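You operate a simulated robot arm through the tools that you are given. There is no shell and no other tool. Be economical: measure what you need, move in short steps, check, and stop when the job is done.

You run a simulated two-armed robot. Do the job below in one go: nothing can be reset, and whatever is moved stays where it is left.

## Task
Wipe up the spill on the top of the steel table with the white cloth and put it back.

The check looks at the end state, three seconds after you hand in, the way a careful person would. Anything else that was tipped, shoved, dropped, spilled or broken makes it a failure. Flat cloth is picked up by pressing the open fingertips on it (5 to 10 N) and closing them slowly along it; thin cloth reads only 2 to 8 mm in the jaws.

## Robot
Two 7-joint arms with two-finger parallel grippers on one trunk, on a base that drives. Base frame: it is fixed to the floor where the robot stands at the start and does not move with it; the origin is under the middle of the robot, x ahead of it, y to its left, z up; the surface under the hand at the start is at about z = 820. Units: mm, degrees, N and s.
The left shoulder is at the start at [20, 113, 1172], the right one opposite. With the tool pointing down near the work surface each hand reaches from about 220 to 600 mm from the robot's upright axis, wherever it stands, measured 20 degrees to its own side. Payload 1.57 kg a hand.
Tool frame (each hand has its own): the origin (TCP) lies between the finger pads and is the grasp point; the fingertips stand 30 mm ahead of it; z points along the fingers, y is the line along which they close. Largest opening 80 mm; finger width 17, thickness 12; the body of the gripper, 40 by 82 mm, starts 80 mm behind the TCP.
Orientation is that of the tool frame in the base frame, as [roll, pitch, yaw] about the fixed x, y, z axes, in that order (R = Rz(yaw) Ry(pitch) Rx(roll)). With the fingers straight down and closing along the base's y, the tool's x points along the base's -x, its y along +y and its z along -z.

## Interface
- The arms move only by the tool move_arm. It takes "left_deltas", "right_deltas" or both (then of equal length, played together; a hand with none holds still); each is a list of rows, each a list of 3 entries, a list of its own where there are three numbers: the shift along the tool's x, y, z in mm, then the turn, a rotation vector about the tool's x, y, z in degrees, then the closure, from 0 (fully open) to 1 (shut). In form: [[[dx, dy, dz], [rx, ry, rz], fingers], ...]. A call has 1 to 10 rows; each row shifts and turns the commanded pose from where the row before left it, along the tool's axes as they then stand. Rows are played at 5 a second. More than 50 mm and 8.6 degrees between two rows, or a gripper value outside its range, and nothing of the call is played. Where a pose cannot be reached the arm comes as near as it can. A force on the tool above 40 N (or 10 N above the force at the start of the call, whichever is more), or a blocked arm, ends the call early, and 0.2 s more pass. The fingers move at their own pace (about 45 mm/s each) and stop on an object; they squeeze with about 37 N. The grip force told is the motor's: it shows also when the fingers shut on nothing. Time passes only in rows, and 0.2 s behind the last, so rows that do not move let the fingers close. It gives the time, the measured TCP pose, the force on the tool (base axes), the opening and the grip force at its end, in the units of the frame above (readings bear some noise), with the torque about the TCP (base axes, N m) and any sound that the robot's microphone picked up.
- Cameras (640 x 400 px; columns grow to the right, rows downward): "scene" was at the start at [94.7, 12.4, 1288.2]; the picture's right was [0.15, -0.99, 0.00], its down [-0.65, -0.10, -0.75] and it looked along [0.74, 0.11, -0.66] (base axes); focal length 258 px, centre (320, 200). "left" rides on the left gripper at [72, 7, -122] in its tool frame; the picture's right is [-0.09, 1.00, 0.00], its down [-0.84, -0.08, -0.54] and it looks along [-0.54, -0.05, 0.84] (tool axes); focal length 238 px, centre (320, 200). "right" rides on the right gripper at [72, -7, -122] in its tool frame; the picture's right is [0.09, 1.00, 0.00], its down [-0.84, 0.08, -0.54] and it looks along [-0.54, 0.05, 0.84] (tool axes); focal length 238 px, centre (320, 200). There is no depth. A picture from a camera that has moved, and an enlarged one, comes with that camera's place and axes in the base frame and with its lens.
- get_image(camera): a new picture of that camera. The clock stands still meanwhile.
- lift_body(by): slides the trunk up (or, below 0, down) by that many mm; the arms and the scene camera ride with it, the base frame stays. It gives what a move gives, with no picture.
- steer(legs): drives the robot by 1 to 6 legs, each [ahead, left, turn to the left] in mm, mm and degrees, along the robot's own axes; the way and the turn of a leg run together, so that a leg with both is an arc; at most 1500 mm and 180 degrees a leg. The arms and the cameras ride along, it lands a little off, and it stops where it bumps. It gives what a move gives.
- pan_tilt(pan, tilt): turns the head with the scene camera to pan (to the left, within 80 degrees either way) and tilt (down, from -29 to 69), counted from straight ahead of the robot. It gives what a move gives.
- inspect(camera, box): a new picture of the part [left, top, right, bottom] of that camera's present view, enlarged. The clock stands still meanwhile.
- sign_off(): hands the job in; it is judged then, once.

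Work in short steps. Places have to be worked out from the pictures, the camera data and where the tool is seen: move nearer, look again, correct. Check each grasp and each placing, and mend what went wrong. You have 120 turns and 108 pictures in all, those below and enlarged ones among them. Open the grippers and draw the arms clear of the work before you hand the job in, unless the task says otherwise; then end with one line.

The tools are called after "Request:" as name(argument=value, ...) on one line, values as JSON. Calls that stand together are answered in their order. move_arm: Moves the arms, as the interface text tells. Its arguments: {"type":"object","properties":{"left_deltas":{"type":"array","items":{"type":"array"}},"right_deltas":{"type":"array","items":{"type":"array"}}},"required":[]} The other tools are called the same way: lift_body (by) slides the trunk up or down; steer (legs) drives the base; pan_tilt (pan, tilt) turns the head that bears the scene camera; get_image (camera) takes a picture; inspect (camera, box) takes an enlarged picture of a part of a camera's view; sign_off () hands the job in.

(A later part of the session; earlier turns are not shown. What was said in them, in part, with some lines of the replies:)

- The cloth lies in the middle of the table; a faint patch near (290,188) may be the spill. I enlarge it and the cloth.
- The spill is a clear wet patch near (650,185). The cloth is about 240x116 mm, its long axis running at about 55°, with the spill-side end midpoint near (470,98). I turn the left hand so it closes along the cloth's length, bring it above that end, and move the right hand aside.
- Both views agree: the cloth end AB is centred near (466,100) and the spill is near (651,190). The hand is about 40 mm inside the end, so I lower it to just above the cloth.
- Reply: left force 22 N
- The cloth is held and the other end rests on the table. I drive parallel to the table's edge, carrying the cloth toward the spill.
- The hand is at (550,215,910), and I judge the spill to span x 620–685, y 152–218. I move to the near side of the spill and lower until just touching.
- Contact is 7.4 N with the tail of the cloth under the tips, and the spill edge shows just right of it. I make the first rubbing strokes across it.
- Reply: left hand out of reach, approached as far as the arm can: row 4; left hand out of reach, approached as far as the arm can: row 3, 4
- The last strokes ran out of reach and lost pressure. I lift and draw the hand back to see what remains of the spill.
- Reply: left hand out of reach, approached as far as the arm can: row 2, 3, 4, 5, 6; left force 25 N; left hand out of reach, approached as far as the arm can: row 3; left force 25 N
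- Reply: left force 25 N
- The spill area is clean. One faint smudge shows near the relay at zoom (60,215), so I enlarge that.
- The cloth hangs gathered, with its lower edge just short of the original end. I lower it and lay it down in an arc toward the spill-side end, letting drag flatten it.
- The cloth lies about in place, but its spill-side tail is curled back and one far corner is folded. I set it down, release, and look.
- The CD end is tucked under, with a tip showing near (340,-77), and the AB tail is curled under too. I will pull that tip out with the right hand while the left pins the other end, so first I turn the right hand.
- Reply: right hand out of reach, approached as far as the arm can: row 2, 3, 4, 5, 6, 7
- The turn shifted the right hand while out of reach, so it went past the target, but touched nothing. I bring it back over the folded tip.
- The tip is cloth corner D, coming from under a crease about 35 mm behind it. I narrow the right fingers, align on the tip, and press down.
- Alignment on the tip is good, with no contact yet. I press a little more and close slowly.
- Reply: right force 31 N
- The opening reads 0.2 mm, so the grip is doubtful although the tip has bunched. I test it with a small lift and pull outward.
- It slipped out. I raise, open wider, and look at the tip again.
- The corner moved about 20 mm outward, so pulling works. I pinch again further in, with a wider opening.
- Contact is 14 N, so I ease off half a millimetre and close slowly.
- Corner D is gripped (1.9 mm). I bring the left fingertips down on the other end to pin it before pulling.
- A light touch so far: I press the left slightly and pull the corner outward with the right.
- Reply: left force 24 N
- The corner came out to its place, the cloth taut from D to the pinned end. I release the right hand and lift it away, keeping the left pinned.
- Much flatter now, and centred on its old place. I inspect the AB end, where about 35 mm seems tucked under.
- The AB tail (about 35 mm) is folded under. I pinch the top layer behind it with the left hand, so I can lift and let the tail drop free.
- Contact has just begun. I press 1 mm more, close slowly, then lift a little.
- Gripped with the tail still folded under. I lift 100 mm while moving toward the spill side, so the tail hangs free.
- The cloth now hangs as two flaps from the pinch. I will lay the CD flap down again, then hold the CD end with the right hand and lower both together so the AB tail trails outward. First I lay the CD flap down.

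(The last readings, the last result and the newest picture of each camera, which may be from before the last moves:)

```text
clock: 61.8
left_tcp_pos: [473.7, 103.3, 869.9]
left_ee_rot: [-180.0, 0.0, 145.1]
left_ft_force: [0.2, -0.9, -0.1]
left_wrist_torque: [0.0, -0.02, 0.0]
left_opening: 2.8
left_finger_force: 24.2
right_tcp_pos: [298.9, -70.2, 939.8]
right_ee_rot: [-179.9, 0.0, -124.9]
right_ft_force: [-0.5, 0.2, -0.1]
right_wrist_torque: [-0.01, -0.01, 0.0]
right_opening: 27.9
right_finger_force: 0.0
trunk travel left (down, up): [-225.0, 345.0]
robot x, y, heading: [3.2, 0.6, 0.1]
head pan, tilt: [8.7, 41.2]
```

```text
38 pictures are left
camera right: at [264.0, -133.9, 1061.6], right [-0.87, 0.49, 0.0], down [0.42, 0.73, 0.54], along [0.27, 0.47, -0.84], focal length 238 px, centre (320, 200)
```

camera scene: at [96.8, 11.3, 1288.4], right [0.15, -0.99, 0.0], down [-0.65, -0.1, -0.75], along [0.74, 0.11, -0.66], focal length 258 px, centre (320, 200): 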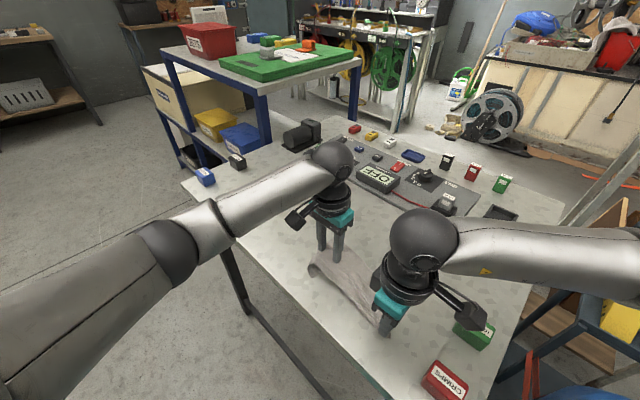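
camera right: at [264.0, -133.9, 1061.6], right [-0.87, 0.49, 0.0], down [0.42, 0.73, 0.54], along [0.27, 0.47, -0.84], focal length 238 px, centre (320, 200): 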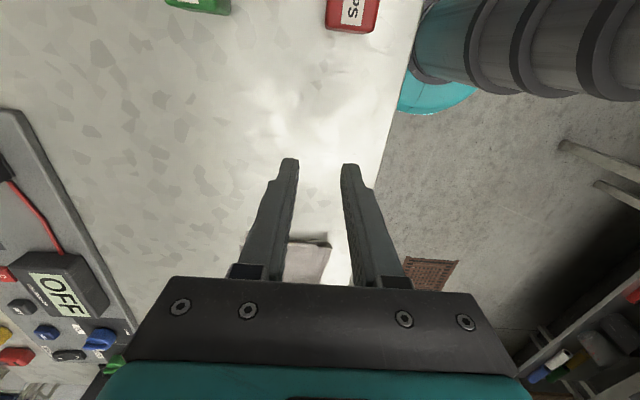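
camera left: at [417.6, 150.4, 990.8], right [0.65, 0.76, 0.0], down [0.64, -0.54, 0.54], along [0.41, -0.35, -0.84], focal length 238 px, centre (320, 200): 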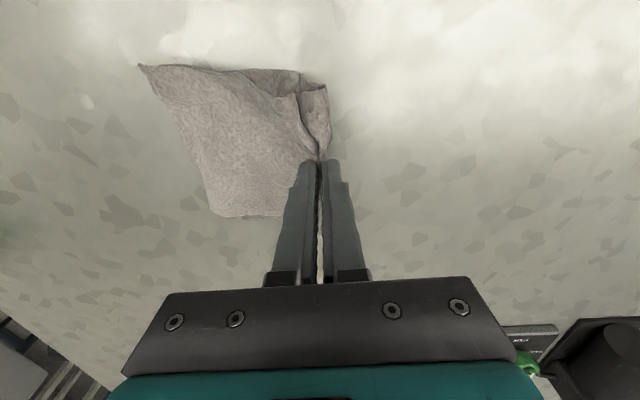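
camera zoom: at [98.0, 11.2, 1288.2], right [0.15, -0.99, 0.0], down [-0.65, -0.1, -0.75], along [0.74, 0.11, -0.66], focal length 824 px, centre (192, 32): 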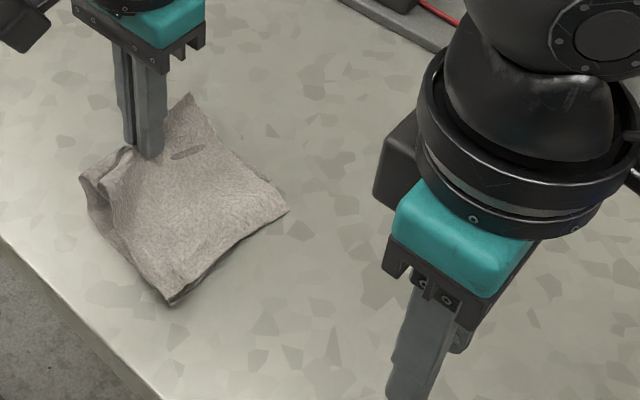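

The CD edge now lies exposed and square, its middle near (405,30). A simpler plan: release here, let the right hand pinch close to the CD edge, hang the whole cloth straight, and lay it down AB end first.

Request:
move_arm(left_deltas=[[[0, 0, 12], [0, 0, 0], 1], [[0, 0, 0], [0, 0, 0], 0.85], [[0, 0, 0], [0, 0, 0], 0.7], [[0, 0, -15], [0, 0, 0], 0.7], [[0, 0, -40], [0, 0, 0], 0.7], [[0, 0, -40], [0, 0, 0], 0.7], [[20, 40, -20], [0, 0, 0], 0.7], [[20, 40, -10], [0, 0, 0], 0.7], [[20, 40, 0], [0, 0, 0], 0.7], [[20, 40, 0], [0, 0, 0], 0.7]])

Request:
move_arm(right_deltas=[[[-40, -8, 0], [0, 0, 0], 0.6], [[-40, -8, 0], [0, 0, 0], 0.6], [[-40, -8, 0], [0, 0, 0], 0.6], [[-20, -8, 0], [0, 0, 0], 0.6]])

Request:
get_image(camera="right")

Request:
get_image(camera="left")

```text
clock: 64.0
left_tcp_pos: [499.4, 279.4, 984.9]
left_ee_rot: [179.9, 0.0, 144.9]
left_ft_force: [-0.9, 0.1, -1.4]
left_wrist_torque: [0.02, -0.02, 0.01]
left_opening: 24.1
left_finger_force: 0.0
right_tcp_pos: [299.5, -69.7, 941.6]
right_ee_rot: [179.9, -0.1, -124.9]
right_ft_force: [-0.5, 0.4, 0.3]
right_wrist_torque: [0.02, 0.02, 0.0]
right_opening: 28.0
right_finger_force: 0.2
trunk travel left (down, up): [-225.0, 345.0]
robot x, y, heading: [5.4, -4.1, 0.4]
head pan, tilt: [8.7, 41.2]
```

```text
clock: 65.0
left_tcp_pos: [498.2, 279.4, 985.0]
left_ee_rot: [180.0, 0.1, 145.1]
left_ft_force: [-0.2, -0.8, -0.2]
left_wrist_torque: [-0.01, 0.02, 0.01]
left_opening: 23.9
left_finger_force: 0.0
right_tcp_pos: [405.8, 27.0, 940.9]
right_ee_rot: [180.0, -0.1, -125.0]
right_ft_force: [0.7, -0.6, -0.1]
right_wrist_torque: [0.0, -0.02, -0.01]
right_opening: 31.9
right_finger_force: 0.0
trunk travel left (down, up): [-225.0, 345.0]
robot x, y, heading: [7.1, -2.6, 0.1]
head pan, tilt: [8.7, 41.2]
```

```text
37 pictures are left
camera right: at [370.6, -37.6, 1061.2], right [-0.87, 0.5, 0.0], down [0.42, 0.73, 0.54], along [0.27, 0.47, -0.84], focal length 238 px, centre (320, 200)
```

right: 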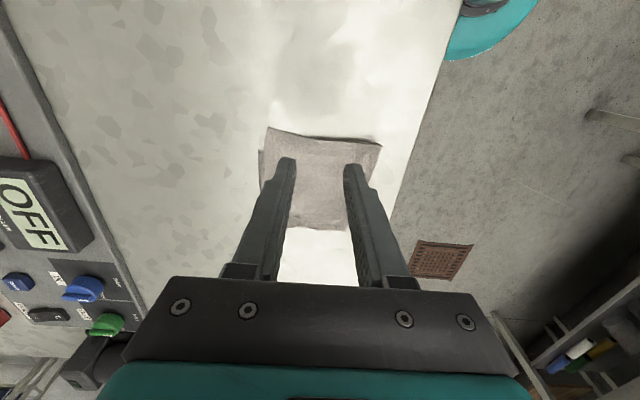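

```text
36 pictures are left
camera left: at [442.8, 326.2, 1106.0], right [0.65, 0.76, 0.0], down [0.64, -0.54, 0.54], along [0.41, -0.35, -0.84], focal length 238 px, centre (320, 200)
```

left: 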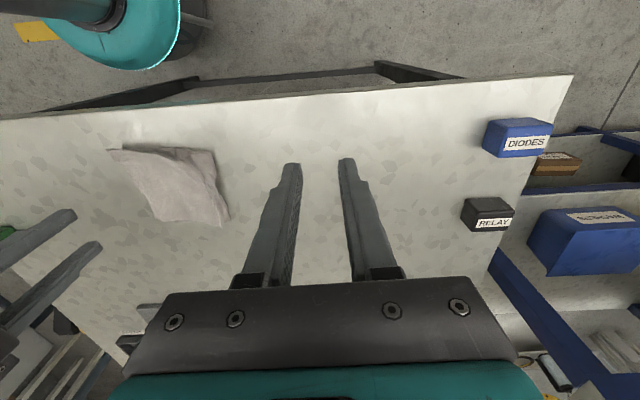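

The CD edge runs right under the right hand. I shift 12 mm inward and lower to touch gently.

Request:
move_arm(right_deltas=[[[-12, 0, 25], [0, 0, 0], 0.6], [[0, 0, 25], [0, 0, 0], 0.6], [[0, 0, 20], [0, 0, 0], 0.6], [[0, 0, 10], [0, 0, 0], 0.6], [[0, 0, 4], [0, 0, 0], 0.6], [[0, 0, 2], [0, 0, 0], 0.6]])

Request:
inspect(camera="right", box=[200, 80, 440, 230])

```text
clock: 66.4
left_tcp_pos: [497.2, 279.4, 985.2]
left_ee_rot: [180.0, -0.1, 145.0]
left_ft_force: [0.0, -0.2, 0.2]
left_wrist_torque: [-0.03, 0.01, 0.01]
left_opening: 24.2
left_finger_force: 0.0
right_tcp_pos: [412.6, 35.9, 852.2]
right_ee_rot: [179.9, -0.1, -125.0]
right_ft_force: [-0.2, 0.6, 1.0]
right_wrist_torque: [0.0, -0.03, 0.01]
right_opening: 31.9
right_finger_force: 0.0
trunk travel left (down, up): [-225.0, 345.0]
robot x, y, heading: [2.6, 0.6, 0.3]
head pan, tilt: [8.7, 41.2]
```

```text
2.67 times, centred on (320, 155) of right
camera zoom: at [376.8, -27.7, 974.9], right [-0.87, 0.49, 0.0], down [0.42, 0.73, 0.54], along [0.27, 0.47, -0.84], focal length 636 px, centre (320, 320)
```

zoom: 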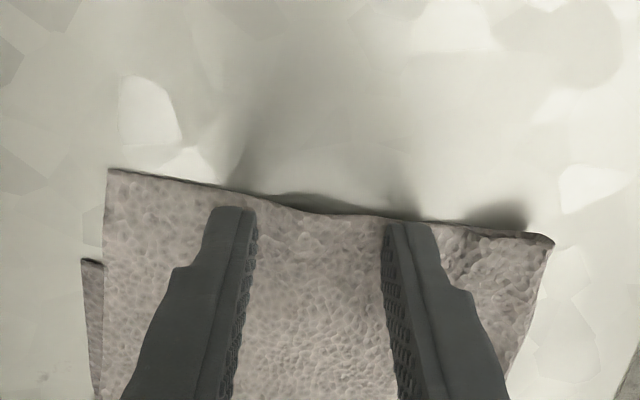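

The lower layer starts about 25 mm behind the edge, so only the top layer is under the fingers. I press slightly and close slowly.

Request:
move_arm(right_deltas=[[[0, 0, 1.7], [0, 0, 0], 0.6], [[0, 0, 0], [0, 0, 0], 0.65], [[0, 0, 0], [0, 0, 0], 0.7], [[0, 0, 0], [0, 0, 0], 0.75], [[0, 0, 0], [0, 0, 0], 0.8], [[0, 0, 0], [0, 0, 0], 0.86], [[0, 0, 0], [0, 0, 0], 0.92], [[0, 0, 0], [0, 0, 0], 1], [[0, 0, 0], [0, 0, 0], 1], [[0, 0, -15], [0, 0, 0], 1]])

Request:
inspect(camera="right", box=[200, 80, 440, 230])

```text
clock: 68.6
left_tcp_pos: [497.7, 278.7, 985.8]
left_ee_rot: [-180.0, 0.0, 145.0]
left_ft_force: [1.5, 0.2, 0.6]
left_wrist_torque: [0.02, -0.02, -0.02]
left_opening: 23.8
left_finger_force: 0.1
right_tcp_pos: [411.8, 36.6, 865.9]
right_ee_rot: [180.0, -0.1, -125.0]
right_ft_force: [-1.3, -0.2, 0.1]
right_wrist_torque: [-0.02, 0.02, 0.02]
right_opening: 2.7
right_finger_force: 24.1
trunk travel left (down, up): [-225.0, 345.0]
robot x, y, heading: [1.9, -3.1, 0.1]
head pan, tilt: [8.7, 41.2]
```

```text
2.67 times, centred on (320, 155) of right
camera zoom: at [376.1, -28.0, 987.9], right [-0.87, 0.49, 0.0], down [0.42, 0.73, 0.54], along [0.27, 0.47, -0.84], focal length 636 px, centre (320, 320)
```

zoom: 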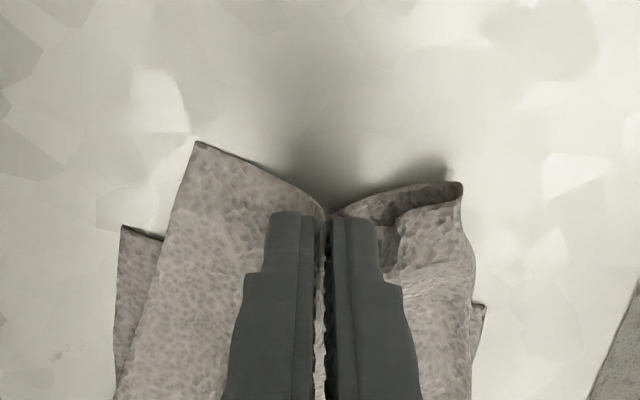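

Held at the edge (2.7 mm). I lift it straight up to hang fully, moving over the AB end, and draw the left hand further off.

Request:
move_arm(right_deltas=[[[0, 0, -35], [0, 0, 0], 1], [[0, 0, -35], [0, 0, 0], 1], [[0, 0, -35], [0, 0, 0], 1], [[-10, 0, -35], [0, 0, 0], 1], [[-20, -3, -35], [0, 0, 0], 1], [[-20, -3, -35], [0, 0, 0], 1], [[-20, -3, -30], [0, 0, 0], 1], [[-19, -2, 0], [0, 0, 0], 1], [[0, 0, 0], [0, 0, 0], 1], [[0, 0, 0], [0, 0, 0], 1]], left_deltas=[[[15, 10, 0], [0, 0, 0], 0.7], [[15, 10, 0], [0, 0, 0], 0.7], [[15, 10, 0], [0, 0, 0], 0.7], [[15, 10, 0], [0, 0, 0], 0.7], [[0, 0, 0], [0, 0, 0], 0.7], [[0, 0, 0], [0, 0, 0], 0.7], [[0, 0, 0], [0, 0, 0], 0.7], [[0, 0, 0], [0, 0, 0], 0.7], [[0, 0, 0], [0, 0, 0], 0.7], [[0, 0, 0], [0, 0, 0], 0.7]])

Request:
get_image(camera="scene")

Request:
get_image(camera="left")

```text
clock: 70.8
left_tcp_pos: [471.2, 345.6, 984.6]
left_ee_rot: [180.0, 0.0, 145.1]
left_ft_force: [0.7, 0.2, 0.1]
left_wrist_torque: [-0.01, -0.02, -0.05]
left_opening: 24.0
left_finger_force: 0.1
right_tcp_pos: [449.6, 78.8, 1086.8]
right_ee_rot: [-180.0, 0.0, -125.0]
right_ft_force: [-0.5, 0.0, 0.2]
right_wrist_torque: [0.0, 0.02, 0.0]
right_opening: 3.0
right_finger_force: 24.0
right hand out of reach, approached as far as the arm can: row 7, 8
trunk travel left (down, up): [-225.0, 345.0]
robot x, y, heading: [2.0, -2.4, -0.0]
head pan, tilt: [8.7, 41.2]
```

```text
33 pictures are left
camera scene: at [97.9, 11.1, 1288.2], right [0.15, -0.99, 0.0], down [-0.65, -0.1, -0.75], along [0.74, 0.11, -0.66], focal length 258 px, centre (320, 200)
```

scene: 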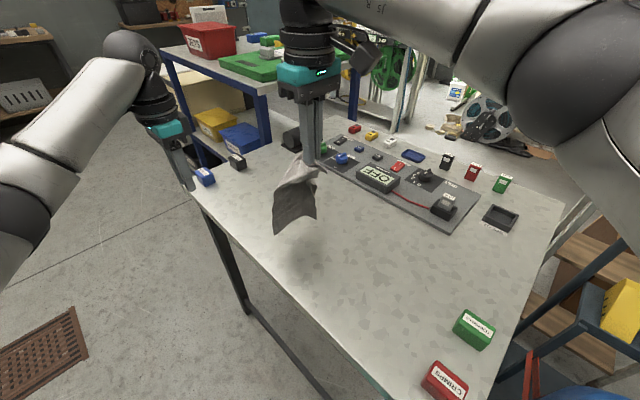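

```text
32 pictures are left
camera left: at [416.2, 393.2, 1105.1], right [0.65, 0.76, 0.0], down [0.64, -0.54, 0.54], along [0.41, -0.35, -0.84], focal length 238 px, centre (320, 200)
```

left: 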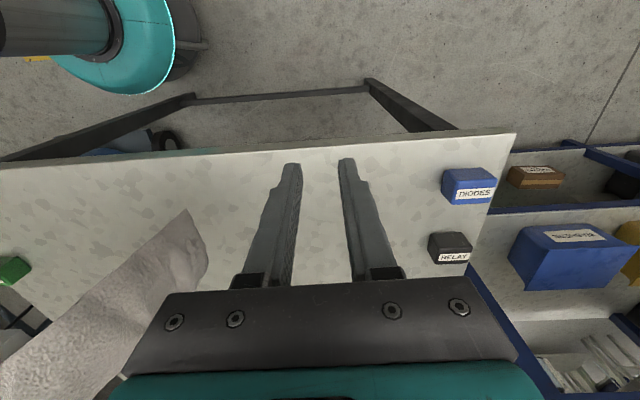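

The cloth hangs full length, its bottom edge just above the table at about u=323 along the table, where 350 is needed. Reach limits the arm, so I drive 42 mm along the edge.

Request:
steer(legs=[[23, 33, 0]])

Request:
inspect(camera="scene", box=[200, 130, 400, 280])

```text
clock: 71.7
left_tcp_pos: [495.2, 379.4, 985.0]
left_ee_rot: [-180.0, 0.0, 145.1]
left_ft_force: [-0.7, 0.5, 1.0]
left_wrist_torque: [-0.04, 0.04, -0.03]
left_opening: 23.9
left_finger_force: 0.1
right_tcp_pos: [472.4, 111.7, 1086.3]
right_ee_rot: [180.0, -0.1, -125.0]
right_ft_force: [0.1, 0.2, 0.6]
right_wrist_torque: [-0.01, 0.03, 0.01]
right_opening: 2.6
right_finger_force: 23.9
trunk travel left (down, up): [-225.0, 345.0]
robot x, y, heading: [30.2, 31.5, -0.0]
head pan, tilt: [8.7, 41.2]
```

```text
2.67 times, centred on (300, 205) of scene
camera zoom: at [121.4, 44.7, 1288.1], right [0.15, -0.99, 0.0], down [-0.65, -0.1, -0.75], along [0.74, 0.11, -0.66], focal length 687 px, centre (373, 187)
```

zoom: 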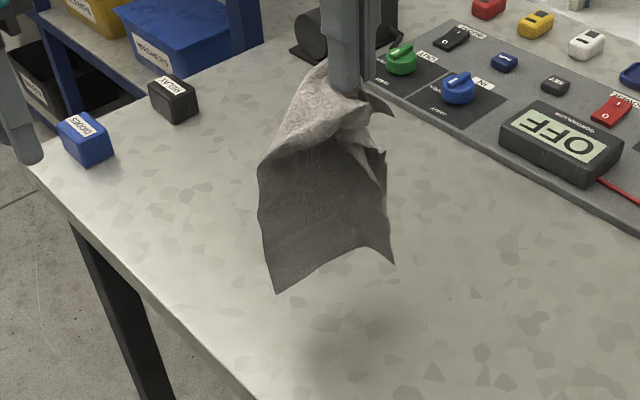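

The lower edge hangs spread but twisted about 25° from the table's line. I turn the wrist to square it up and lower a bit.

Request:
move_arm(right_deltas=[[[0, 0, 5], [0, 0, -8], 1], [[0, 0, 5], [0, 0, -8], 1], [[0, 0, 10], [0, 0, -8], 1], [[0, 0, 0], [0, 0, 0], 1], [[0, 0, 0], [0, 0, 0], 1], [[0, 0, 0], [0, 0, 0], 1]])

Request:
inspect(camera="scene", box=[200, 130, 400, 280])

Request:
get_image(camera="left")

```text
clock: 73.1
left_tcp_pos: [494.1, 378.8, 984.9]
left_ee_rot: [180.0, -0.2, 145.0]
left_ft_force: [1.0, 0.3, 0.0]
left_wrist_torque: [0.02, -0.06, 0.0]
left_opening: 23.9
left_finger_force: 0.1
right_tcp_pos: [464.7, 91.2, 1083.6]
right_ee_rot: [179.9, 0.1, -121.8]
right_ft_force: [0.2, 0.7, 0.4]
right_wrist_torque: [0.04, 0.0, -0.01]
right_opening: 2.6
right_finger_force: 23.9
right hand out of reach, approached as far as the arm can: row 1, 2, 3
trunk travel left (down, up): [-225.0, 345.0]
robot x, y, heading: [27.2, 33.9, 0.2]
head pan, tilt: [8.7, 41.2]
```

```text
2.67 times, centred on (300, 205) of scene
camera zoom: at [120.8, 44.0, 1288.2], right [0.15, -0.99, 0.0], down [-0.65, -0.1, -0.75], along [0.74, 0.11, -0.66], focal length 687 px, centre (373, 187)
```

zoom: 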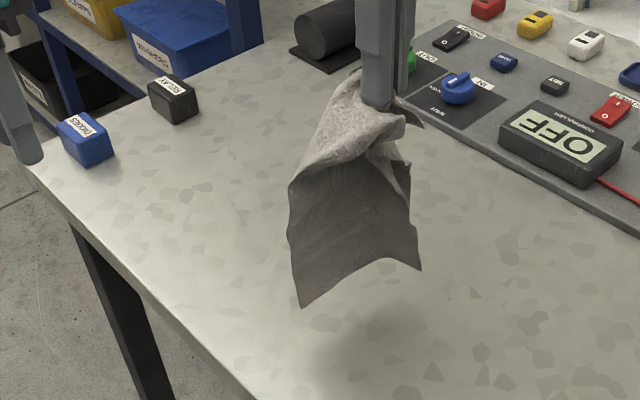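

```text
29 pictures are left
camera left: at [439.2, 426.0, 1105.1], right [0.65, 0.76, 0.0], down [0.64, -0.54, 0.54], along [0.41, -0.35, -0.84], focal length 238 px, centre (320, 200)
```

left: 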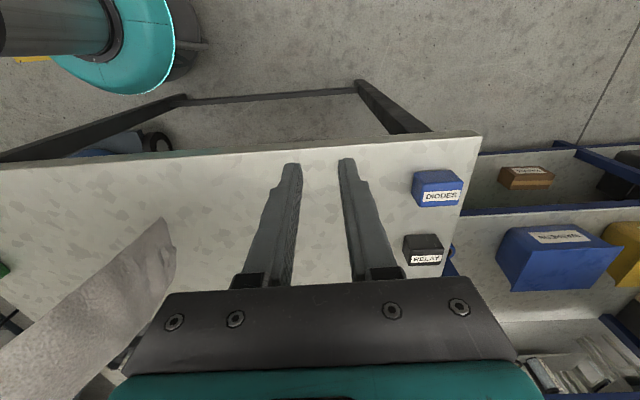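

The wrist is at its limit there and barely turned. I lower instead; the pull while laying will help square it.

Request:
move_arm(right_deltas=[[[0, 0, 15], [0, 0, 0], 1], [[0, 0, 15], [0, 0, -4], 1], [[0, 0, 15], [0, 0, -6], 1], [[0, 0, 10], [0, 0, -6], 1], [[0, 0, 0], [0, 0, 0], 1]])

Request:
inspect(camera="scene", box=[200, 130, 400, 280])

```text
clock: 74.3
left_tcp_pos: [494.5, 378.6, 984.6]
left_ee_rot: [-180.0, 0.0, 145.1]
left_ft_force: [0.2, 0.3, 0.3]
left_wrist_torque: [0.0, 0.0, -0.02]
left_opening: 24.0
left_finger_force: 0.1
right_tcp_pos: [465.5, 90.5, 1069.2]
right_ee_rot: [179.7, 0.0, -121.8]
right_ft_force: [-0.2, 0.1, -0.2]
right_wrist_torque: [-0.02, -0.03, -0.06]
right_opening: 2.8
right_finger_force: 24.5
right hand out of reach, approached as far as the arm can: row 2, 3, 4
trunk travel left (down, up): [-225.0, 345.0]
robot x, y, heading: [25.9, 29.2, 0.2]
head pan, tilt: [8.7, 41.2]
```

```text
2.67 times, centred on (300, 205) of scene
camera zoom: at [120.8, 43.9, 1288.2], right [0.15, -0.99, 0.0], down [-0.65, -0.1, -0.75], along [0.74, 0.11, -0.66], focal length 687 px, centre (373, 187)
```

zoom: 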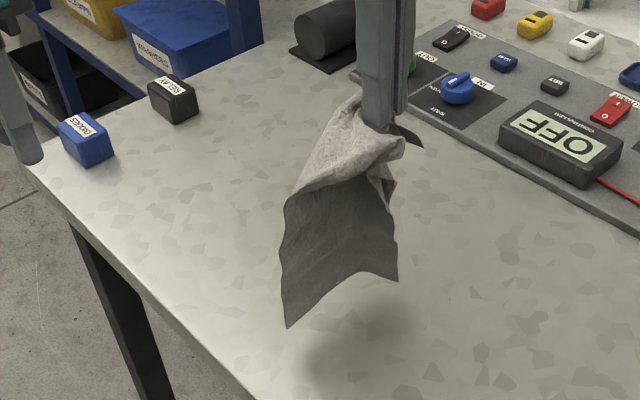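

The wrist yaw is at its limit, so I lower without turning until the edge touches.

Request:
move_arm(right_deltas=[[[0, 0, 15], [0, 0, 0], 1], [[0, 0, 15], [0, 0, 0], 1], [[0, 0, 15], [0, 0, 0], 1], [[0, 0, 0], [0, 0, 0], 1]])

Request:
inspect(camera="scene", box=[200, 130, 400, 280])

```text
clock: 75.3
left_tcp_pos: [495.0, 378.5, 983.8]
left_ee_rot: [-180.0, 0.0, 145.1]
left_ft_force: [-0.3, 0.4, 0.5]
left_wrist_torque: [-0.01, -0.01, -0.04]
left_opening: 24.1
left_finger_force: 0.0
right_tcp_pos: [465.6, 91.3, 1023.1]
right_ee_rot: [179.8, 0.2, -121.8]
right_ft_force: [0.4, 0.6, -0.1]
right_wrist_torque: [-0.02, 0.02, -0.01]
right_opening: 2.8
right_finger_force: 23.5
trunk travel left (down, up): [-225.0, 345.0]
robot x, y, heading: [27.8, 29.5, 0.0]
head pan, tilt: [8.7, 41.2]
```

```text
2.67 times, centred on (300, 205) of scene
camera zoom: at [120.8, 43.9, 1288.2], right [0.15, -0.99, 0.0], down [-0.65, -0.1, -0.75], along [0.74, 0.11, -0.66], focal length 687 px, centre (373, 187)
```

zoom: 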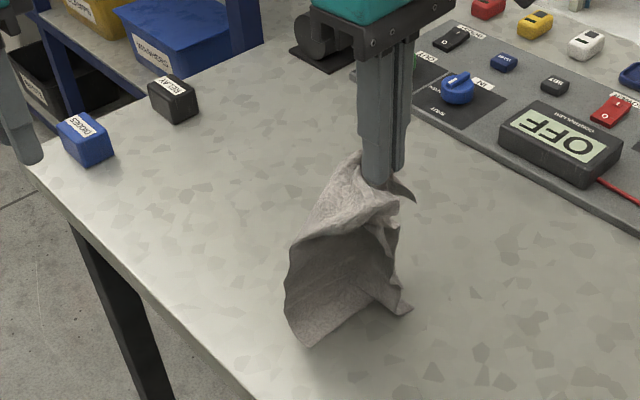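

The AB edge now rests on the table close to its old line (about 22° skewed). I lay the cloth in a taut arc back toward the CD end.

Request:
move_arm(right_deltas=[[[23, 1.3, -17], [0, 0, 0], 1], [[23, 1.3, -15], [0, 0, 0], 1], [[30, 1.7, 7], [0, 0, 0], 1], [[30, 1.7, 8], [0, 0, 0], 1], [[20, 1.1, 16], [0, 0, 0], 1], [[20, 1.1, 16], [0, 0, 0], 1], [[15, 0.8, 19], [0, 0, 0], 1], [[15, 0.8, 19], [0, 0, 0], 1], [[20, 1.1, 40], [0, 0, 0], 1]])

Request:
get_image(camera="scene")

Request:
get_image(camera="left")

```text
clock: 77.3
left_tcp_pos: [494.6, 379.4, 984.3]
left_ee_rot: [-179.9, 0.1, 145.1]
left_ft_force: [0.3, -0.1, 0.4]
left_wrist_torque: [-0.03, 0.0, 0.0]
left_opening: 23.8
left_finger_force: 0.1
right_tcp_pos: [352.9, -71.0, 930.7]
right_ee_rot: [179.7, 0.1, -121.8]
right_ft_force: [-0.6, 0.0, -0.1]
right_wrist_torque: [-0.02, 0.0, -0.03]
right_opening: 2.5
right_finger_force: 24.2
trunk travel left (down, up): [-225.0, 345.0]
robot x, y, heading: [26.9, 30.5, -0.3]
head pan, tilt: [8.7, 41.2]
```

```text
26 pictures are left
camera scene: at [120.7, 43.6, 1288.2], right [0.15, -0.99, 0.0], down [-0.65, -0.1, -0.75], along [0.74, 0.11, -0.66], focal length 258 px, centre (320, 200)
```

scene: 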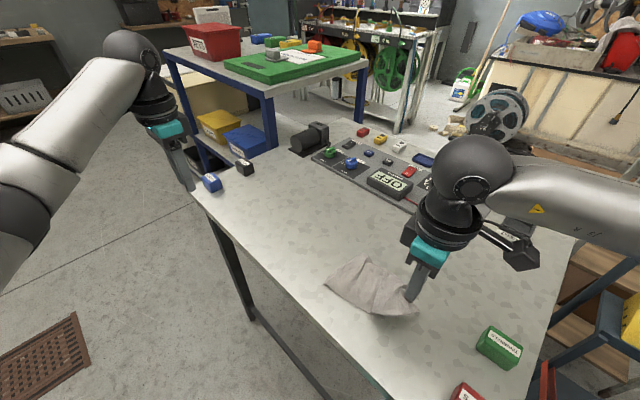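

```text
25 pictures are left
camera left: at [439.1, 425.6, 1105.2], right [0.65, 0.76, 0.0], down [0.64, -0.54, 0.54], along [0.41, -0.35, -0.84], focal length 238 px, centre (320, 200)
```

left: 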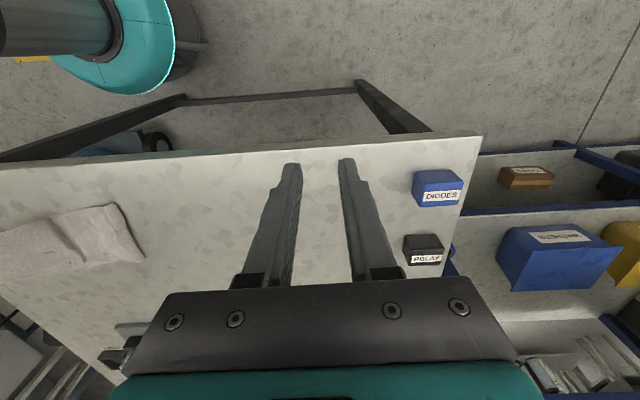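

The AB edge is flat, square and exposed at about u=282, but the cloth slid about 65 mm short. I lay down the CD end here, then pull the whole cloth to its place by the AB edge.

Request:
move_arm(right_deltas=[[[20, 1.1, 22], [0, 0, 0], 1], [[20, 1.1, 22], [0, 0, 0], 1], [[18, 1, 20], [0, 0, 0], 1], [[0, 0, 10], [0, 0, 0], 1], [[0, 0, 3], [0, 0, 0], 1], [[0, 0, 0], [0, 0, 0], 0.85], [[0, 0, 0], [0, 0, 0], 0.65], [[0, 0, -15], [0, 0, 0], 0.6], [[0, 0, -40], [0, 0, 0], 0.6], [[0, 0, -40], [0, 0, 0], 0.6]])

Request:
move_arm(right_deltas=[[[15, -30, -20], [0, 0, 0], 0.6], [[15, -30, -20], [0, 0, 0], 0.6], [[15, -30, -20], [0, 0, 0], 0.6]])

Request:
get_image(camera="scene")

```text
clock: 79.5
left_tcp_pos: [494.0, 378.8, 984.6]
left_ee_rot: [179.9, 0.0, 145.1]
left_ft_force: [0.6, -0.2, 0.0]
left_wrist_torque: [-0.02, 0.01, 0.03]
left_opening: 23.9
left_finger_force: 0.1
right_tcp_pos: [318.9, -117.9, 948.5]
right_ee_rot: [179.7, 0.0, -121.7]
right_ft_force: [-0.8, -0.2, 0.0]
right_wrist_torque: [0.02, 0.0, 0.05]
right_opening: 31.9
right_finger_force: 0.1
trunk travel left (down, up): [-225.0, 345.0]
robot x, y, heading: [26.0, 33.8, -0.1]
head pan, tilt: [8.7, 41.2]
```

```text
clock: 80.3
left_tcp_pos: [493.9, 379.2, 985.5]
left_ee_rot: [-180.0, 0.0, 145.1]
left_ft_force: [0.5, -0.1, -0.4]
left_wrist_torque: [-0.02, 0.03, 0.03]
left_opening: 23.9
left_finger_force: 0.1
right_tcp_pos: [344.4, -159.0, 978.5]
right_ee_rot: [179.8, 0.0, -122.0]
right_ft_force: [0.6, -0.7, -0.1]
right_wrist_torque: [-0.02, -0.02, 0.01]
right_opening: 31.7
right_finger_force: 0.1
right hand out of reach, approached as far as the arm can: row 2, 3
trunk travel left (down, up): [-225.0, 345.0]
robot x, y, heading: [27.8, 31.2, 0.1]
head pan, tilt: [8.7, 41.2]
```

```text
24 pictures are left
camera scene: at [120.8, 43.8, 1288.2], right [0.15, -0.99, 0.0], down [-0.65, -0.1, -0.75], along [0.74, 0.11, -0.66], focal length 258 px, centre (320, 200)
```

scene: 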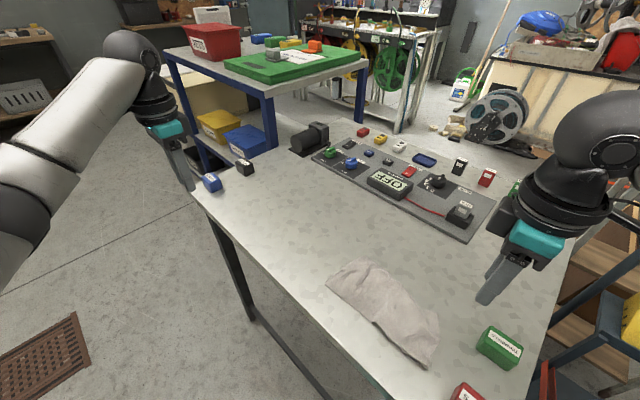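

The cloth is nearly flat now; the AB end must go about 65 mm toward the spill side. I bring the left hand over the AB edge.

Request:
move_arm(left_deltas=[[[-18.6, -42.6, 0], [0, 0, 0], 0.65], [[-18.6, -42.6, 0], [0, 0, 0], 0.65], [[-18.6, -42.6, 0], [0, 0, 0], 0.65], [[-18.6, -42.6, 0], [0, 0, 0], 0.65], [[-18.6, -42.6, 0], [0, 0, 0], 0.65], [[-18.6, -42.6, 0], [0, 0, 0], 0.65], [[-18.6, -42.6, 15], [0, 0, 0], 0.65], [[-18.6, -42.6, 30], [0, 0, 0], 0.65], [[0, 0, 30], [0, 0, 0], 0.65]])

Request:
get_image(camera="left")

```text
refused: row 8 steps farther than a row can; nothing moved
```

```text
23 pictures are left
camera left: at [439.2, 425.8, 1105.1], right [0.65, 0.76, 0.0], down [0.64, -0.54, 0.54], along [0.41, -0.35, -0.84], focal length 238 px, centre (320, 200)
```

left: 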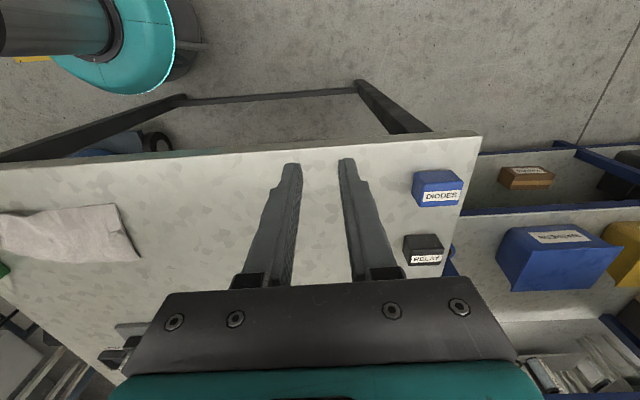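

One row was too long; I repeat it with the descent separate.

Request:
move_arm(left_deltas=[[[-18.6, -42.6, 0], [0, 0, 0], 0.65], [[-18.6, -42.6, 0], [0, 0, 0], 0.65], [[-18.6, -42.6, 0], [0, 0, 0], 0.65], [[-18.6, -42.6, 0], [0, 0, 0], 0.65], [[-18.6, -42.6, 0], [0, 0, 0], 0.65], [[-18.6, -42.6, 0], [0, 0, 0], 0.65], [[-18.6, -42.6, 0], [0, 0, 0], 0.65], [[-18.6, -42.6, 0], [0, 0, 0], 0.65], [[0, 0, 40], [0, 0, 0], 0.65], [[0, 0, 35], [0, 0, 0], 0.65]])

Request:
get_image(camera="left")

```text
clock: 82.5
left_tcp_pos: [421.2, 14.9, 910.5]
left_ee_rot: [180.0, 0.1, 145.1]
left_ft_force: [0.8, 0.1, 0.9]
left_wrist_torque: [-0.01, 0.0, 0.01]
left_opening: 27.8
left_finger_force: 0.1
right_tcp_pos: [344.6, -160.0, 977.9]
right_ee_rot: [180.0, 0.0, -122.1]
right_ft_force: [0.6, -0.5, -0.1]
right_wrist_torque: [0.01, -0.01, -0.02]
right_opening: 32.0
right_finger_force: 0.1
trunk travel left (down, up): [-225.0, 345.0]
robot x, y, heading: [30.8, 28.1, -0.2]
head pan, tilt: [8.7, 41.2]
```

```text
22 pictures are left
camera left: at [365.7, 61.3, 1029.9], right [0.65, 0.76, 0.0], down [0.64, -0.54, 0.54], along [0.41, -0.35, -0.84], focal length 238 px, centre (320, 200)
```

left: 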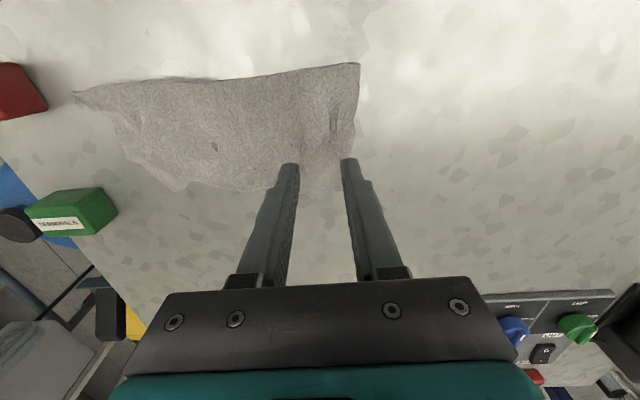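

The AB edge is straight at about u=287, 33 mm ahead of the hand. I press here and pinch.

Request:
move_arm(left_deltas=[[[2, 3, 30], [0, 0, 0], 0.65], [[0, 0, 18], [0, 0, 0], 0.65], [[0, 0, 7], [0, 0, 0], 0.65], [[0, 0, 3], [0, 0, 0], 0.65], [[0, 0, 1.5], [0, 0, 0], 0.65]])

```text
clock: 83.7
left_tcp_pos: [421.1, 17.7, 851.8]
left_ee_rot: [179.9, 0.2, 145.0]
left_ft_force: [-2.4, 1.8, 16.8]
left_wrist_torque: [-0.03, 0.06, -0.01]
left_opening: 28.3
left_finger_force: 0.1
right_tcp_pos: [342.7, -160.2, 979.6]
right_ee_rot: [-179.9, 0.0, -122.0]
right_ft_force: [0.4, 0.6, 0.2]
right_wrist_torque: [0.01, 0.0, 0.02]
right_opening: 32.1
right_finger_force: 0.0
trunk travel left (down, up): [-225.0, 345.0]
robot x, y, heading: [22.7, 29.1, 0.1]
head pan, tilt: [8.7, 41.2]
```

At 17 N the fingertips grip the cloth well. I try dragging it flat under the pressed tips instead of pinching, which avoids folds.

Request:
move_arm(left_deltas=[[[0, 6, 0], [0, 0, 0], 0.65], [[0, 8, 0], [0, 0, 0], 0.65], [[0, 8, 0], [0, 0, 0], 0.65], [[0, 8, 0], [0, 0, 0], 0.65]])

Request:
get_image(camera="left")

```text
clock: 84.7
left_tcp_pos: [437.6, 41.9, 851.9]
left_ee_rot: [-180.0, 0.2, 145.0]
left_ft_force: [-3.1, -6.1, 23.6]
left_wrist_torque: [-0.28, 0.08, -0.01]
left_opening: 28.8
left_finger_force: 0.4
right_tcp_pos: [342.8, -161.1, 978.9]
right_ee_rot: [180.0, 0.1, -122.0]
right_ft_force: [0.3, 0.0, 0.4]
right_wrist_torque: [-0.02, 0.01, -0.01]
right_opening: 32.2
right_finger_force: 0.0
trunk travel left (down, up): [-225.0, 345.0]
robot x, y, heading: [27.9, 33.4, -0.1]
head pan, tilt: [8.7, 41.2]
```

```text
21 pictures are left
camera left: at [382.2, 88.9, 972.3], right [0.65, 0.76, 0.0], down [0.64, -0.54, 0.55], along [0.42, -0.35, -0.84], focal length 238 px, centre (320, 200)
```

left: 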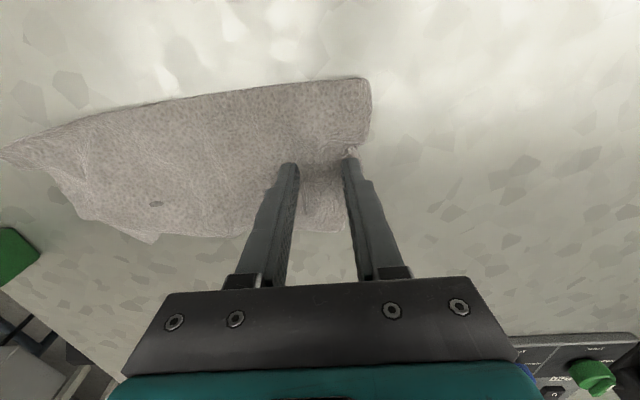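

Dragging works: the B side moved about 31 mm, the A side only 14. I lift, re-press nearer the A side, and drag on.

Request:
move_arm(left_deltas=[[[0, 0, -8], [0, 0, 0], 0.65], [[-24, -22, 0], [0, 0, 0], 0.65], [[0, 0, 6], [0, 0, 0], 0.65], [[0, 0, 2], [0, 0, 0], 0.65], [[0, 8, 0], [0, 0, 0], 0.65], [[0, 9, 0], [0, 0, 0], 0.65], [[0, 9, 0], [0, 0, 0], 0.65], [[0, 9, 0], [0, 0, 0], 0.65], [[0, 9, 0], [0, 0, 0], 0.65]])

Request:
get_image(camera="left")

```text
clock: 86.7
left_tcp_pos: [470.6, 46.0, 852.2]
left_ee_rot: [179.8, 0.4, 145.0]
left_ft_force: [-2.8, -4.6, 26.2]
left_wrist_torque: [-0.35, 0.16, -0.02]
left_opening: 28.8
left_finger_force: 0.2
right_tcp_pos: [341.6, -159.2, 978.4]
right_ee_rot: [-180.0, 0.0, -122.1]
right_ft_force: [-0.3, 0.5, 0.3]
right_wrist_torque: [0.02, 0.01, 0.0]
right_opening: 31.8
right_finger_force: 0.0
trunk travel left (down, up): [-225.0, 345.0]
robot x, y, heading: [29.9, 32.7, -0.0]
head pan, tilt: [8.7, 41.2]
```

```text
20 pictures are left
camera left: at [414.4, 93.5, 972.2], right [0.65, 0.76, 0.0], down [0.64, -0.54, 0.55], along [0.42, -0.35, -0.84], focal length 238 px, centre (320, 200)
```

left: 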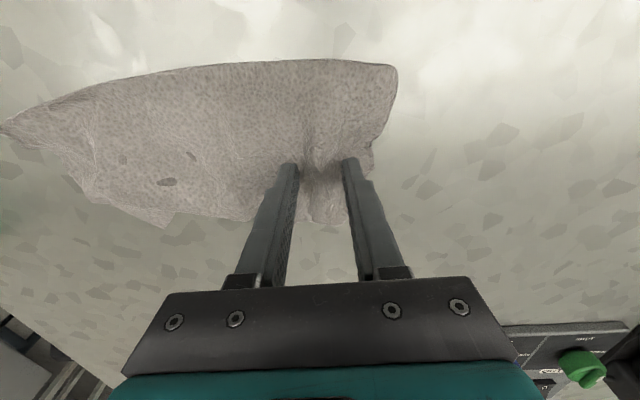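

AB is now about on its line. I lift the left hand clear and view the whole cloth.

Request:
move_arm(left_deltas=[[[0, 0, -30], [0, 0, 0], 0.65], [[0, 0, -40], [0, 0, 0], 0.65], [[30, 0, -40], [0, 0, 0], 0.65], [[30, 30, -20], [0, 0, 0], 0.65], [[30, 30, 0], [0, 0, 0], 0.65]])

Request:
inspect(camera="scene", box=[280, 210, 480, 385])

```text
clock: 87.9
left_tcp_pos: [430.3, 147.8, 979.4]
left_ee_rot: [-180.0, 0.0, 145.1]
left_ft_force: [-0.2, -0.4, -0.3]
left_wrist_torque: [0.01, 0.02, -0.01]
left_opening: 28.1
left_finger_force: 0.0
right_tcp_pos: [343.2, -158.8, 979.3]
right_ee_rot: [179.9, 0.1, -122.0]
right_ft_force: [-0.7, -0.7, 0.6]
right_wrist_torque: [-0.06, -0.01, 0.0]
right_opening: 31.7
right_finger_force: 0.0
trunk travel left (down, up): [-225.0, 345.0]
robot x, y, heading: [25.7, 33.4, -0.1]
head pan, tilt: [8.7, 41.2]
```

```text
2.29 times, centred on (380, 298) of scene
camera zoom: at [120.7, 44.4, 1288.2], right [0.15, -0.99, 0.0], down [-0.65, -0.1, -0.75], along [0.74, 0.11, -0.66], focal length 589 px, centre (183, -23)
```

zoom: 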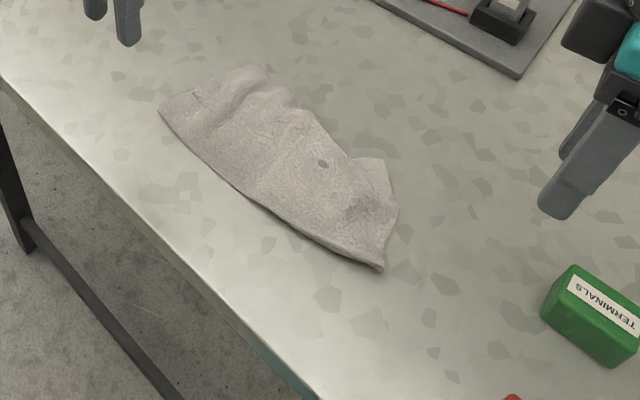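

The cloth lies open but about 37 mm too far toward the panel, with corner C pulled short. I drag the AB half toward the near edge under the left fingertips.

Request:
move_arm(left_deltas=[[[-30, -22, 10], [0, 0, 0], 0.65], [[-30, -23, 20], [0, 0, 0], 0.65], [[-30, -23, 25], [0, 0, 0], 0.65], [[0, 0, 45], [0, 0, 0], 0.65], [[0, 0, 20], [0, 0, 0], 0.65], [[0, 0, 6], [0, 0, 0], 0.65], [[0, 0, 2], [0, 0, 0], 0.65]], right_deltas=[[[-30, 2, 0], [0, 0, 0], 0.4], [[-30, 2, 10], [0, 0, 0], 0.4], [[-20, 0, 30], [0, 0, 0], 0.4], [[-10, 0, 35], [0, 0, 0], 0.4], [[0, 0, 25], [0, 0, 0], 0.4], [[0, 0, 15], [0, 0, 0], 0.4], [[0, 0, 5], [0, 0, 0], 0.4]])

Request:
get_image(camera="right")

```text
clock: 89.5
left_tcp_pos: [466.5, 40.0, 852.6]
left_ee_rot: [179.9, 0.0, 145.1]
left_ft_force: [-0.9, 0.3, 6.6]
left_wrist_torque: [0.03, 0.05, -0.01]
left_opening: 28.2
left_finger_force: 0.0
right_tcp_pos: [388.0, -80.6, 857.0]
right_ee_rot: [179.8, 0.0, -121.9]
right_ft_force: [0.3, 0.0, -0.5]
right_wrist_torque: [-0.02, -0.01, 0.01]
right_opening: 48.0
right_finger_force: 0.0
trunk travel left (down, up): [-225.0, 345.0]
robot x, y, heading: [25.3, 33.4, -0.1]
head pan, tilt: [8.7, 41.2]
```

```text
18 pictures are left
camera right: at [356.7, -147.1, 979.0], right [-0.89, 0.45, 0.0], down [0.38, 0.75, 0.54], along [0.24, 0.49, -0.84], focal length 238 px, centre (320, 200)
```

right: 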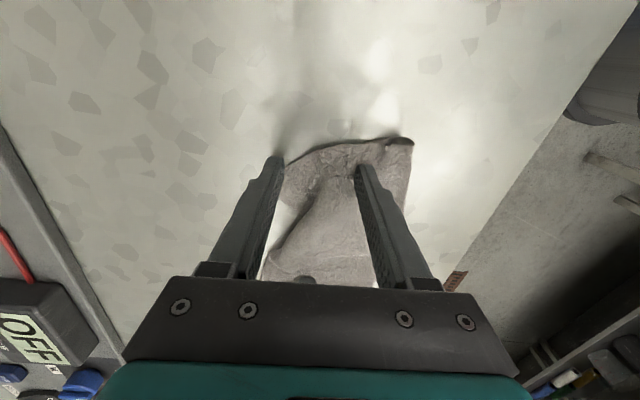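

Both hands are on the cloth. I shift the right 8 mm, press both, and drag both together toward the near edge, the right also stretching outward.

Request:
move_arm(left_deltas=[[[0, 0, 0.5], [0, 0, 0], 0.65], [[0, 0, 0.5], [0, 0, 0], 0.65], [[0, 0, 0], [0, 0, 0], 0.65], [[8, 2, 0], [0, 0, 0], 0.65], [[8, 2, 0], [0, 0, 0], 0.65], [[8, 2, 0], [0, 0, 0], 0.65], [[8, 2, 0], [0, 0, 0], 0.65], [[6, 2, 0], [0, 0, 0], 0.65]], right_deltas=[[[-4, 10, 2], [0, 0, 0], 0.4], [[0, 0, 2], [0, 0, 0], 0.4], [[0, 0, 1.2], [0, 0, 0], 0.4], [[8, 8, 0], [0, 0, 0], 0.4], [[8, 8, 0], [0, 0, 0], 0.4], [[8, 8, 0], [0, 0, 0], 0.4], [[8, 8, 0], [0, 0, 0], 0.4], [[8, 6, 0], [0, 0, 0], 0.4]])

Request:
move_arm(left_deltas=[[[0, 0, -30], [0, 0, 0], 0.65], [[0, 0, -40], [0, 0, 0], 0.65], [[30, 20, -40], [0, 0, 0], 0.65], [[30, 30, -20], [0, 0, 0], 0.65], [[30, 30, 0], [0, 0, 0], 0.65]], right_deltas=[[[0, 0, -30], [0, 0, 0], 0.4], [[0, 0, -40], [0, 0, 0], 0.4], [[20, -30, -30], [0, 0, 0], 0.4], [[20, -40, -10], [0, 0, 0], 0.4], [[0, -40, 0], [0, 0, 0], 0.4]])

Request:
inspect(camera="scene", box=[280, 210, 480, 385])

```text
clock: 91.3
left_tcp_pos: [441.1, 70.4, 851.7]
left_ee_rot: [179.9, 0.1, 145.1]
left_ft_force: [2.6, -3.8, 19.5]
left_wrist_torque: [-0.14, -0.07, -0.04]
left_opening: 28.1
left_finger_force: 0.1
right_tcp_pos: [328.1, -85.8, 853.8]
right_ee_rot: [179.8, 0.1, -121.9]
right_ft_force: [-1.1, -0.5, 0.3]
right_wrist_torque: [0.0, 0.01, -0.05]
right_opening: 48.1
right_finger_force: 0.1
trunk travel left (down, up): [-225.0, 345.0]
robot x, y, heading: [24.4, 31.1, -0.3]
head pan, tilt: [8.7, 41.2]
```

```text
refused: row 3 steps farther than a row can; nothing moved
```

```text
2.29 times, centred on (380, 298) of scene
camera zoom: at [119.9, 43.4, 1288.4], right [0.15, -0.99, 0.0], down [-0.65, -0.1, -0.75], along [0.74, 0.11, -0.66], focal length 589 px, centre (183, -23)
```

zoom: 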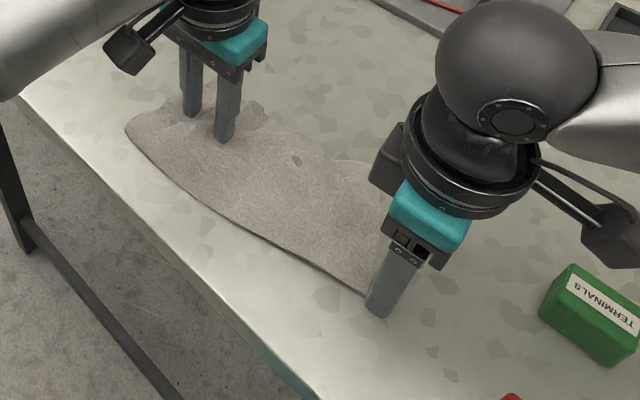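

The left dragged well, but the right barely pressed and slid. With the left still pinned, I re-place the right further in toward C, press properly, and pull outward.

Request:
move_arm(right_deltas=[[[0, 0, -12], [0, 0, 0], 0.5], [[-38, -24, 0], [0, 0, 0], 0.5], [[0, 0, 10], [0, 0, 0], 0.5], [[0, 0, 3], [0, 0, 0], 0.5], [[0, 0, 1.2], [0, 0, 0], 0.5]])

Request:
get_image(camera="right")

```text
clock: 92.5
left_tcp_pos: [439.9, 70.7, 851.3]
left_ee_rot: [180.0, 0.0, 145.1]
left_ft_force: [2.0, -3.5, 19.8]
left_wrist_torque: [-0.05, -0.14, 0.01]
left_opening: 27.6
left_finger_force: 0.2
right_tcp_pos: [369.1, -67.1, 852.1]
right_ee_rot: [179.8, 0.3, -121.8]
right_ft_force: [-0.3, -1.4, 4.4]
right_wrist_torque: [0.01, 0.12, 0.03]
right_opening: 39.9
right_finger_force: 0.1
trunk travel left (down, up): [-225.0, 345.0]
robot x, y, heading: [26.5, 29.6, -0.2]
head pan, tilt: [8.7, 41.2]
```

```text
16 pictures are left
camera right: at [336.8, -133.1, 973.2], right [-0.89, 0.45, 0.0], down [0.38, 0.75, 0.54], along [0.24, 0.49, -0.84], focal length 238 px, centre (320, 200)
```

right: 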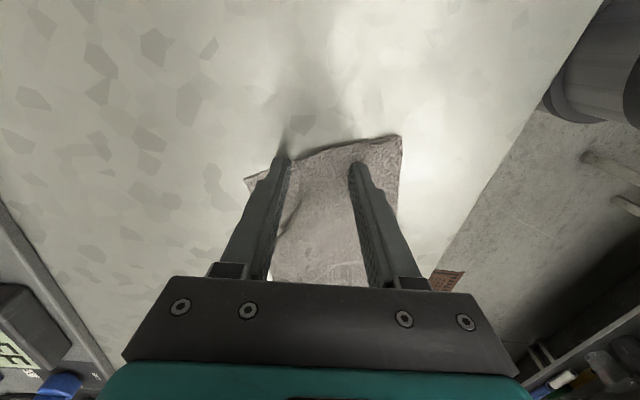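

The right fingers are well on the CD end now. I press 1 mm more and pull outward 40 mm.

Request:
move_arm(right_deltas=[[[0, 0, 1], [0, 0, 0], 0.5], [[8, 0, 0.3], [0, 0, 0], 0.5], [[8, 1, 0], [0, 0, 0], 0.5], [[8, 2, 0], [0, 0, 0], 0.5], [[8, 3, 0], [0, 0, 0], 0.5], [[8, 3, 0], [0, 0, 0], 0.5]])

Request:
move_arm(left_deltas=[[[0, 0, -30], [0, 0, 0], 0.65], [[0, 0, -40], [0, 0, 0], 0.65], [[25, 10, -30], [0, 0, 0], 0.65], [[30, 30, -20], [0, 0, 0], 0.65], [[30, 30, 0], [0, 0, 0], 0.65]], right_deltas=[[[0, 0, -30], [0, 0, 0], 0.5], [[0, 0, -40], [0, 0, 0], 0.5], [[10, -30, -30], [0, 0, 0], 0.5], [[20, -40, -10], [0, 0, 0], 0.5], [[0, -40, 0], [0, 0, 0], 0.5]])

Request:
inspect(camera="scene", box=[280, 210, 480, 385])

```text
clock: 93.9
left_tcp_pos: [438.5, 69.9, 852.2]
left_ee_rot: [-179.9, 0.1, 145.0]
left_ft_force: [-2.6, -6.9, 23.8]
left_wrist_torque: [-0.19, 0.05, 0.01]
left_opening: 28.1
left_finger_force: 4.7
right_tcp_pos: [340.6, -94.1, 850.6]
right_ee_rot: [180.0, 0.5, -121.8]
right_ft_force: [9.1, 10.5, 17.4]
right_wrist_torque: [0.4, 0.13, -0.29]
right_opening: 38.1
right_finger_force: 0.0
trunk travel left (down, up): [-225.0, 345.0]
robot x, y, heading: [25.1, 30.3, 0.1]
head pan, tilt: [8.7, 41.2]
```

```text
clock: 95.1
left_tcp_pos: [411.6, 178.0, 971.4]
left_ee_rot: [180.0, 0.0, 145.0]
left_ft_force: [-0.4, -0.2, 0.4]
left_wrist_torque: [0.03, -0.04, 0.0]
left_opening: 28.2
left_finger_force: 0.1
right_tcp_pos: [367.9, -129.3, 953.1]
right_ee_rot: [179.8, 0.1, -121.8]
right_ft_force: [-0.3, 0.4, -0.1]
right_wrist_torque: [0.0, 0.0, 0.01]
right_opening: 39.6
right_finger_force: 0.0
right hand out of reach, approached as far as the arm can: row 4, 5
trunk travel left (down, up): [-225.0, 345.0]
robot x, y, heading: [24.0, 36.0, -0.1]
head pan, tilt: [8.7, 41.2]
```

```text
2.29 times, centred on (380, 298) of scene
camera zoom: at [120.6, 44.3, 1288.2], right [0.15, -0.99, 0.0], down [-0.65, -0.1, -0.75], along [0.74, 0.11, -0.66], focal length 589 px, centre (183, -23)
```

zoom: 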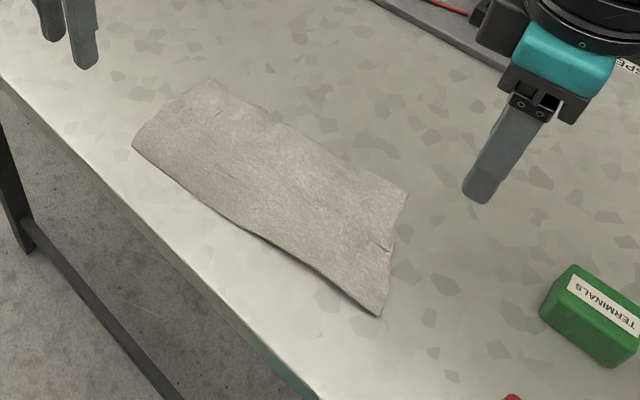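

The cloth now lies flat with its centre within about 5 mm of where it was, and corners within 20–30 mm. I open both grippers, raise the arms clear and take a last look.

Request:
move_arm(left_deltas=[[[20, 20, -20], [0, 0, 0], 0], [[20, 20, -20], [0, 0, 0], 0], [[20, 20, -20], [0, 0, 0], 0], [[20, 20, -20], [0, 0, 0], 0]], right_deltas=[[[0, -20, -30], [0, 0, 0], 0], [[0, -20, -30], [0, 0, 6], 0], [[0, -20, -30], [0, 0, 8], 0], [[0, -30, -30], [0, 0, 8], 0]])

Request:
get_image(camera="scene")

Request:
inspect(camera="scene", box=[220, 110, 420, 260])

Request:
get_image(camera="left")

```text
clock: 96.1
left_tcp_pos: [392.1, 288.0, 1050.4]
left_ee_rot: [180.0, 0.0, 145.0]
left_ft_force: [-0.6, 0.1, -0.6]
left_wrist_torque: [-0.01, -0.03, 0.01]
left_opening: 79.8
left_finger_force: 0.1
right_tcp_pos: [425.6, -178.5, 1051.4]
right_ee_rot: [179.8, 0.1, -143.9]
right_ft_force: [-0.2, 0.0, -0.1]
right_wrist_torque: [0.02, -0.01, 0.0]
right_opening: 80.0
right_finger_force: 0.1
right hand out of reach, approached as far as the arm can: row 1
trunk travel left (down, up): [-225.0, 345.0]
robot x, y, heading: [28.3, 28.7, -0.1]
head pan, tilt: [8.7, 41.2]
```

```text
14 pictures are left
camera scene: at [120.6, 44.1, 1288.2], right [0.15, -0.99, 0.0], down [-0.65, -0.1, -0.75], along [0.74, 0.11, -0.66], focal length 258 px, centre (320, 200)
```

scene: 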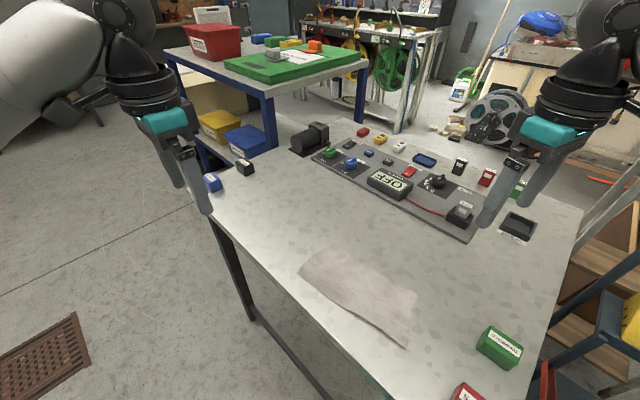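

```text
2.67 times, centred on (320, 185) of scene
camera zoom: at [120.6, 44.1, 1288.2], right [0.15, -0.99, 0.0], down [-0.65, -0.1, -0.75], along [0.74, 0.11, -0.66], focal length 687 px, centre (320, 240)
```

zoom: 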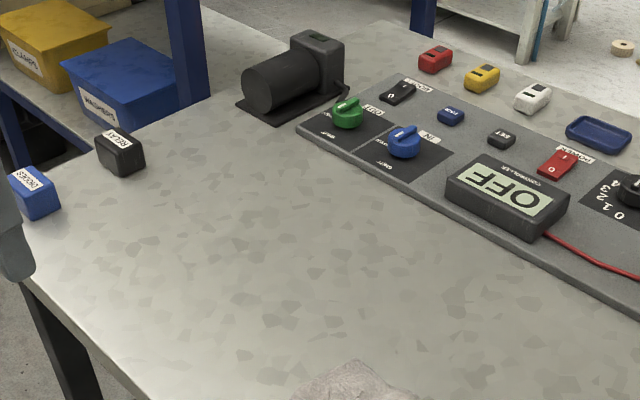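

```text
12 pictures are left
camera left: at [336.2, 334.8, 1171.6], right [0.65, 0.76, 0.0], down [0.64, -0.54, 0.54], along [0.41, -0.35, -0.84], focal length 238 px, centre (320, 200)
```

left: 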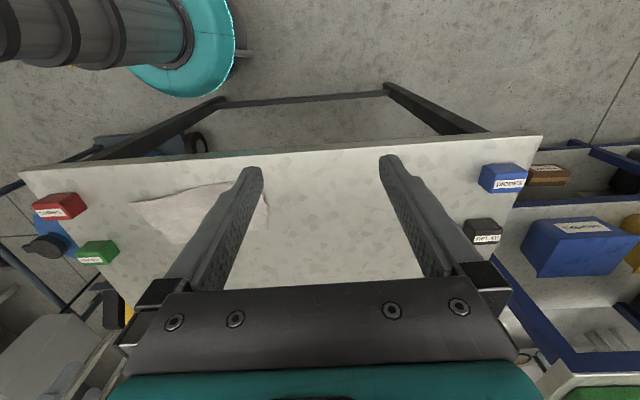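

The table top is clean, nothing else has moved, the cloth lies flat in its old place, and both hands are open and clear. I hand in.

Request:
sign_off()

```text
The job is handed in.
```

The spill is wiped up: no trace shows in the final pictures. The cloth is back flat in its old place, its centre within about 5 mm and its corners within about 30 mm. Nothing else on the table moved, and both hands are open and clear.
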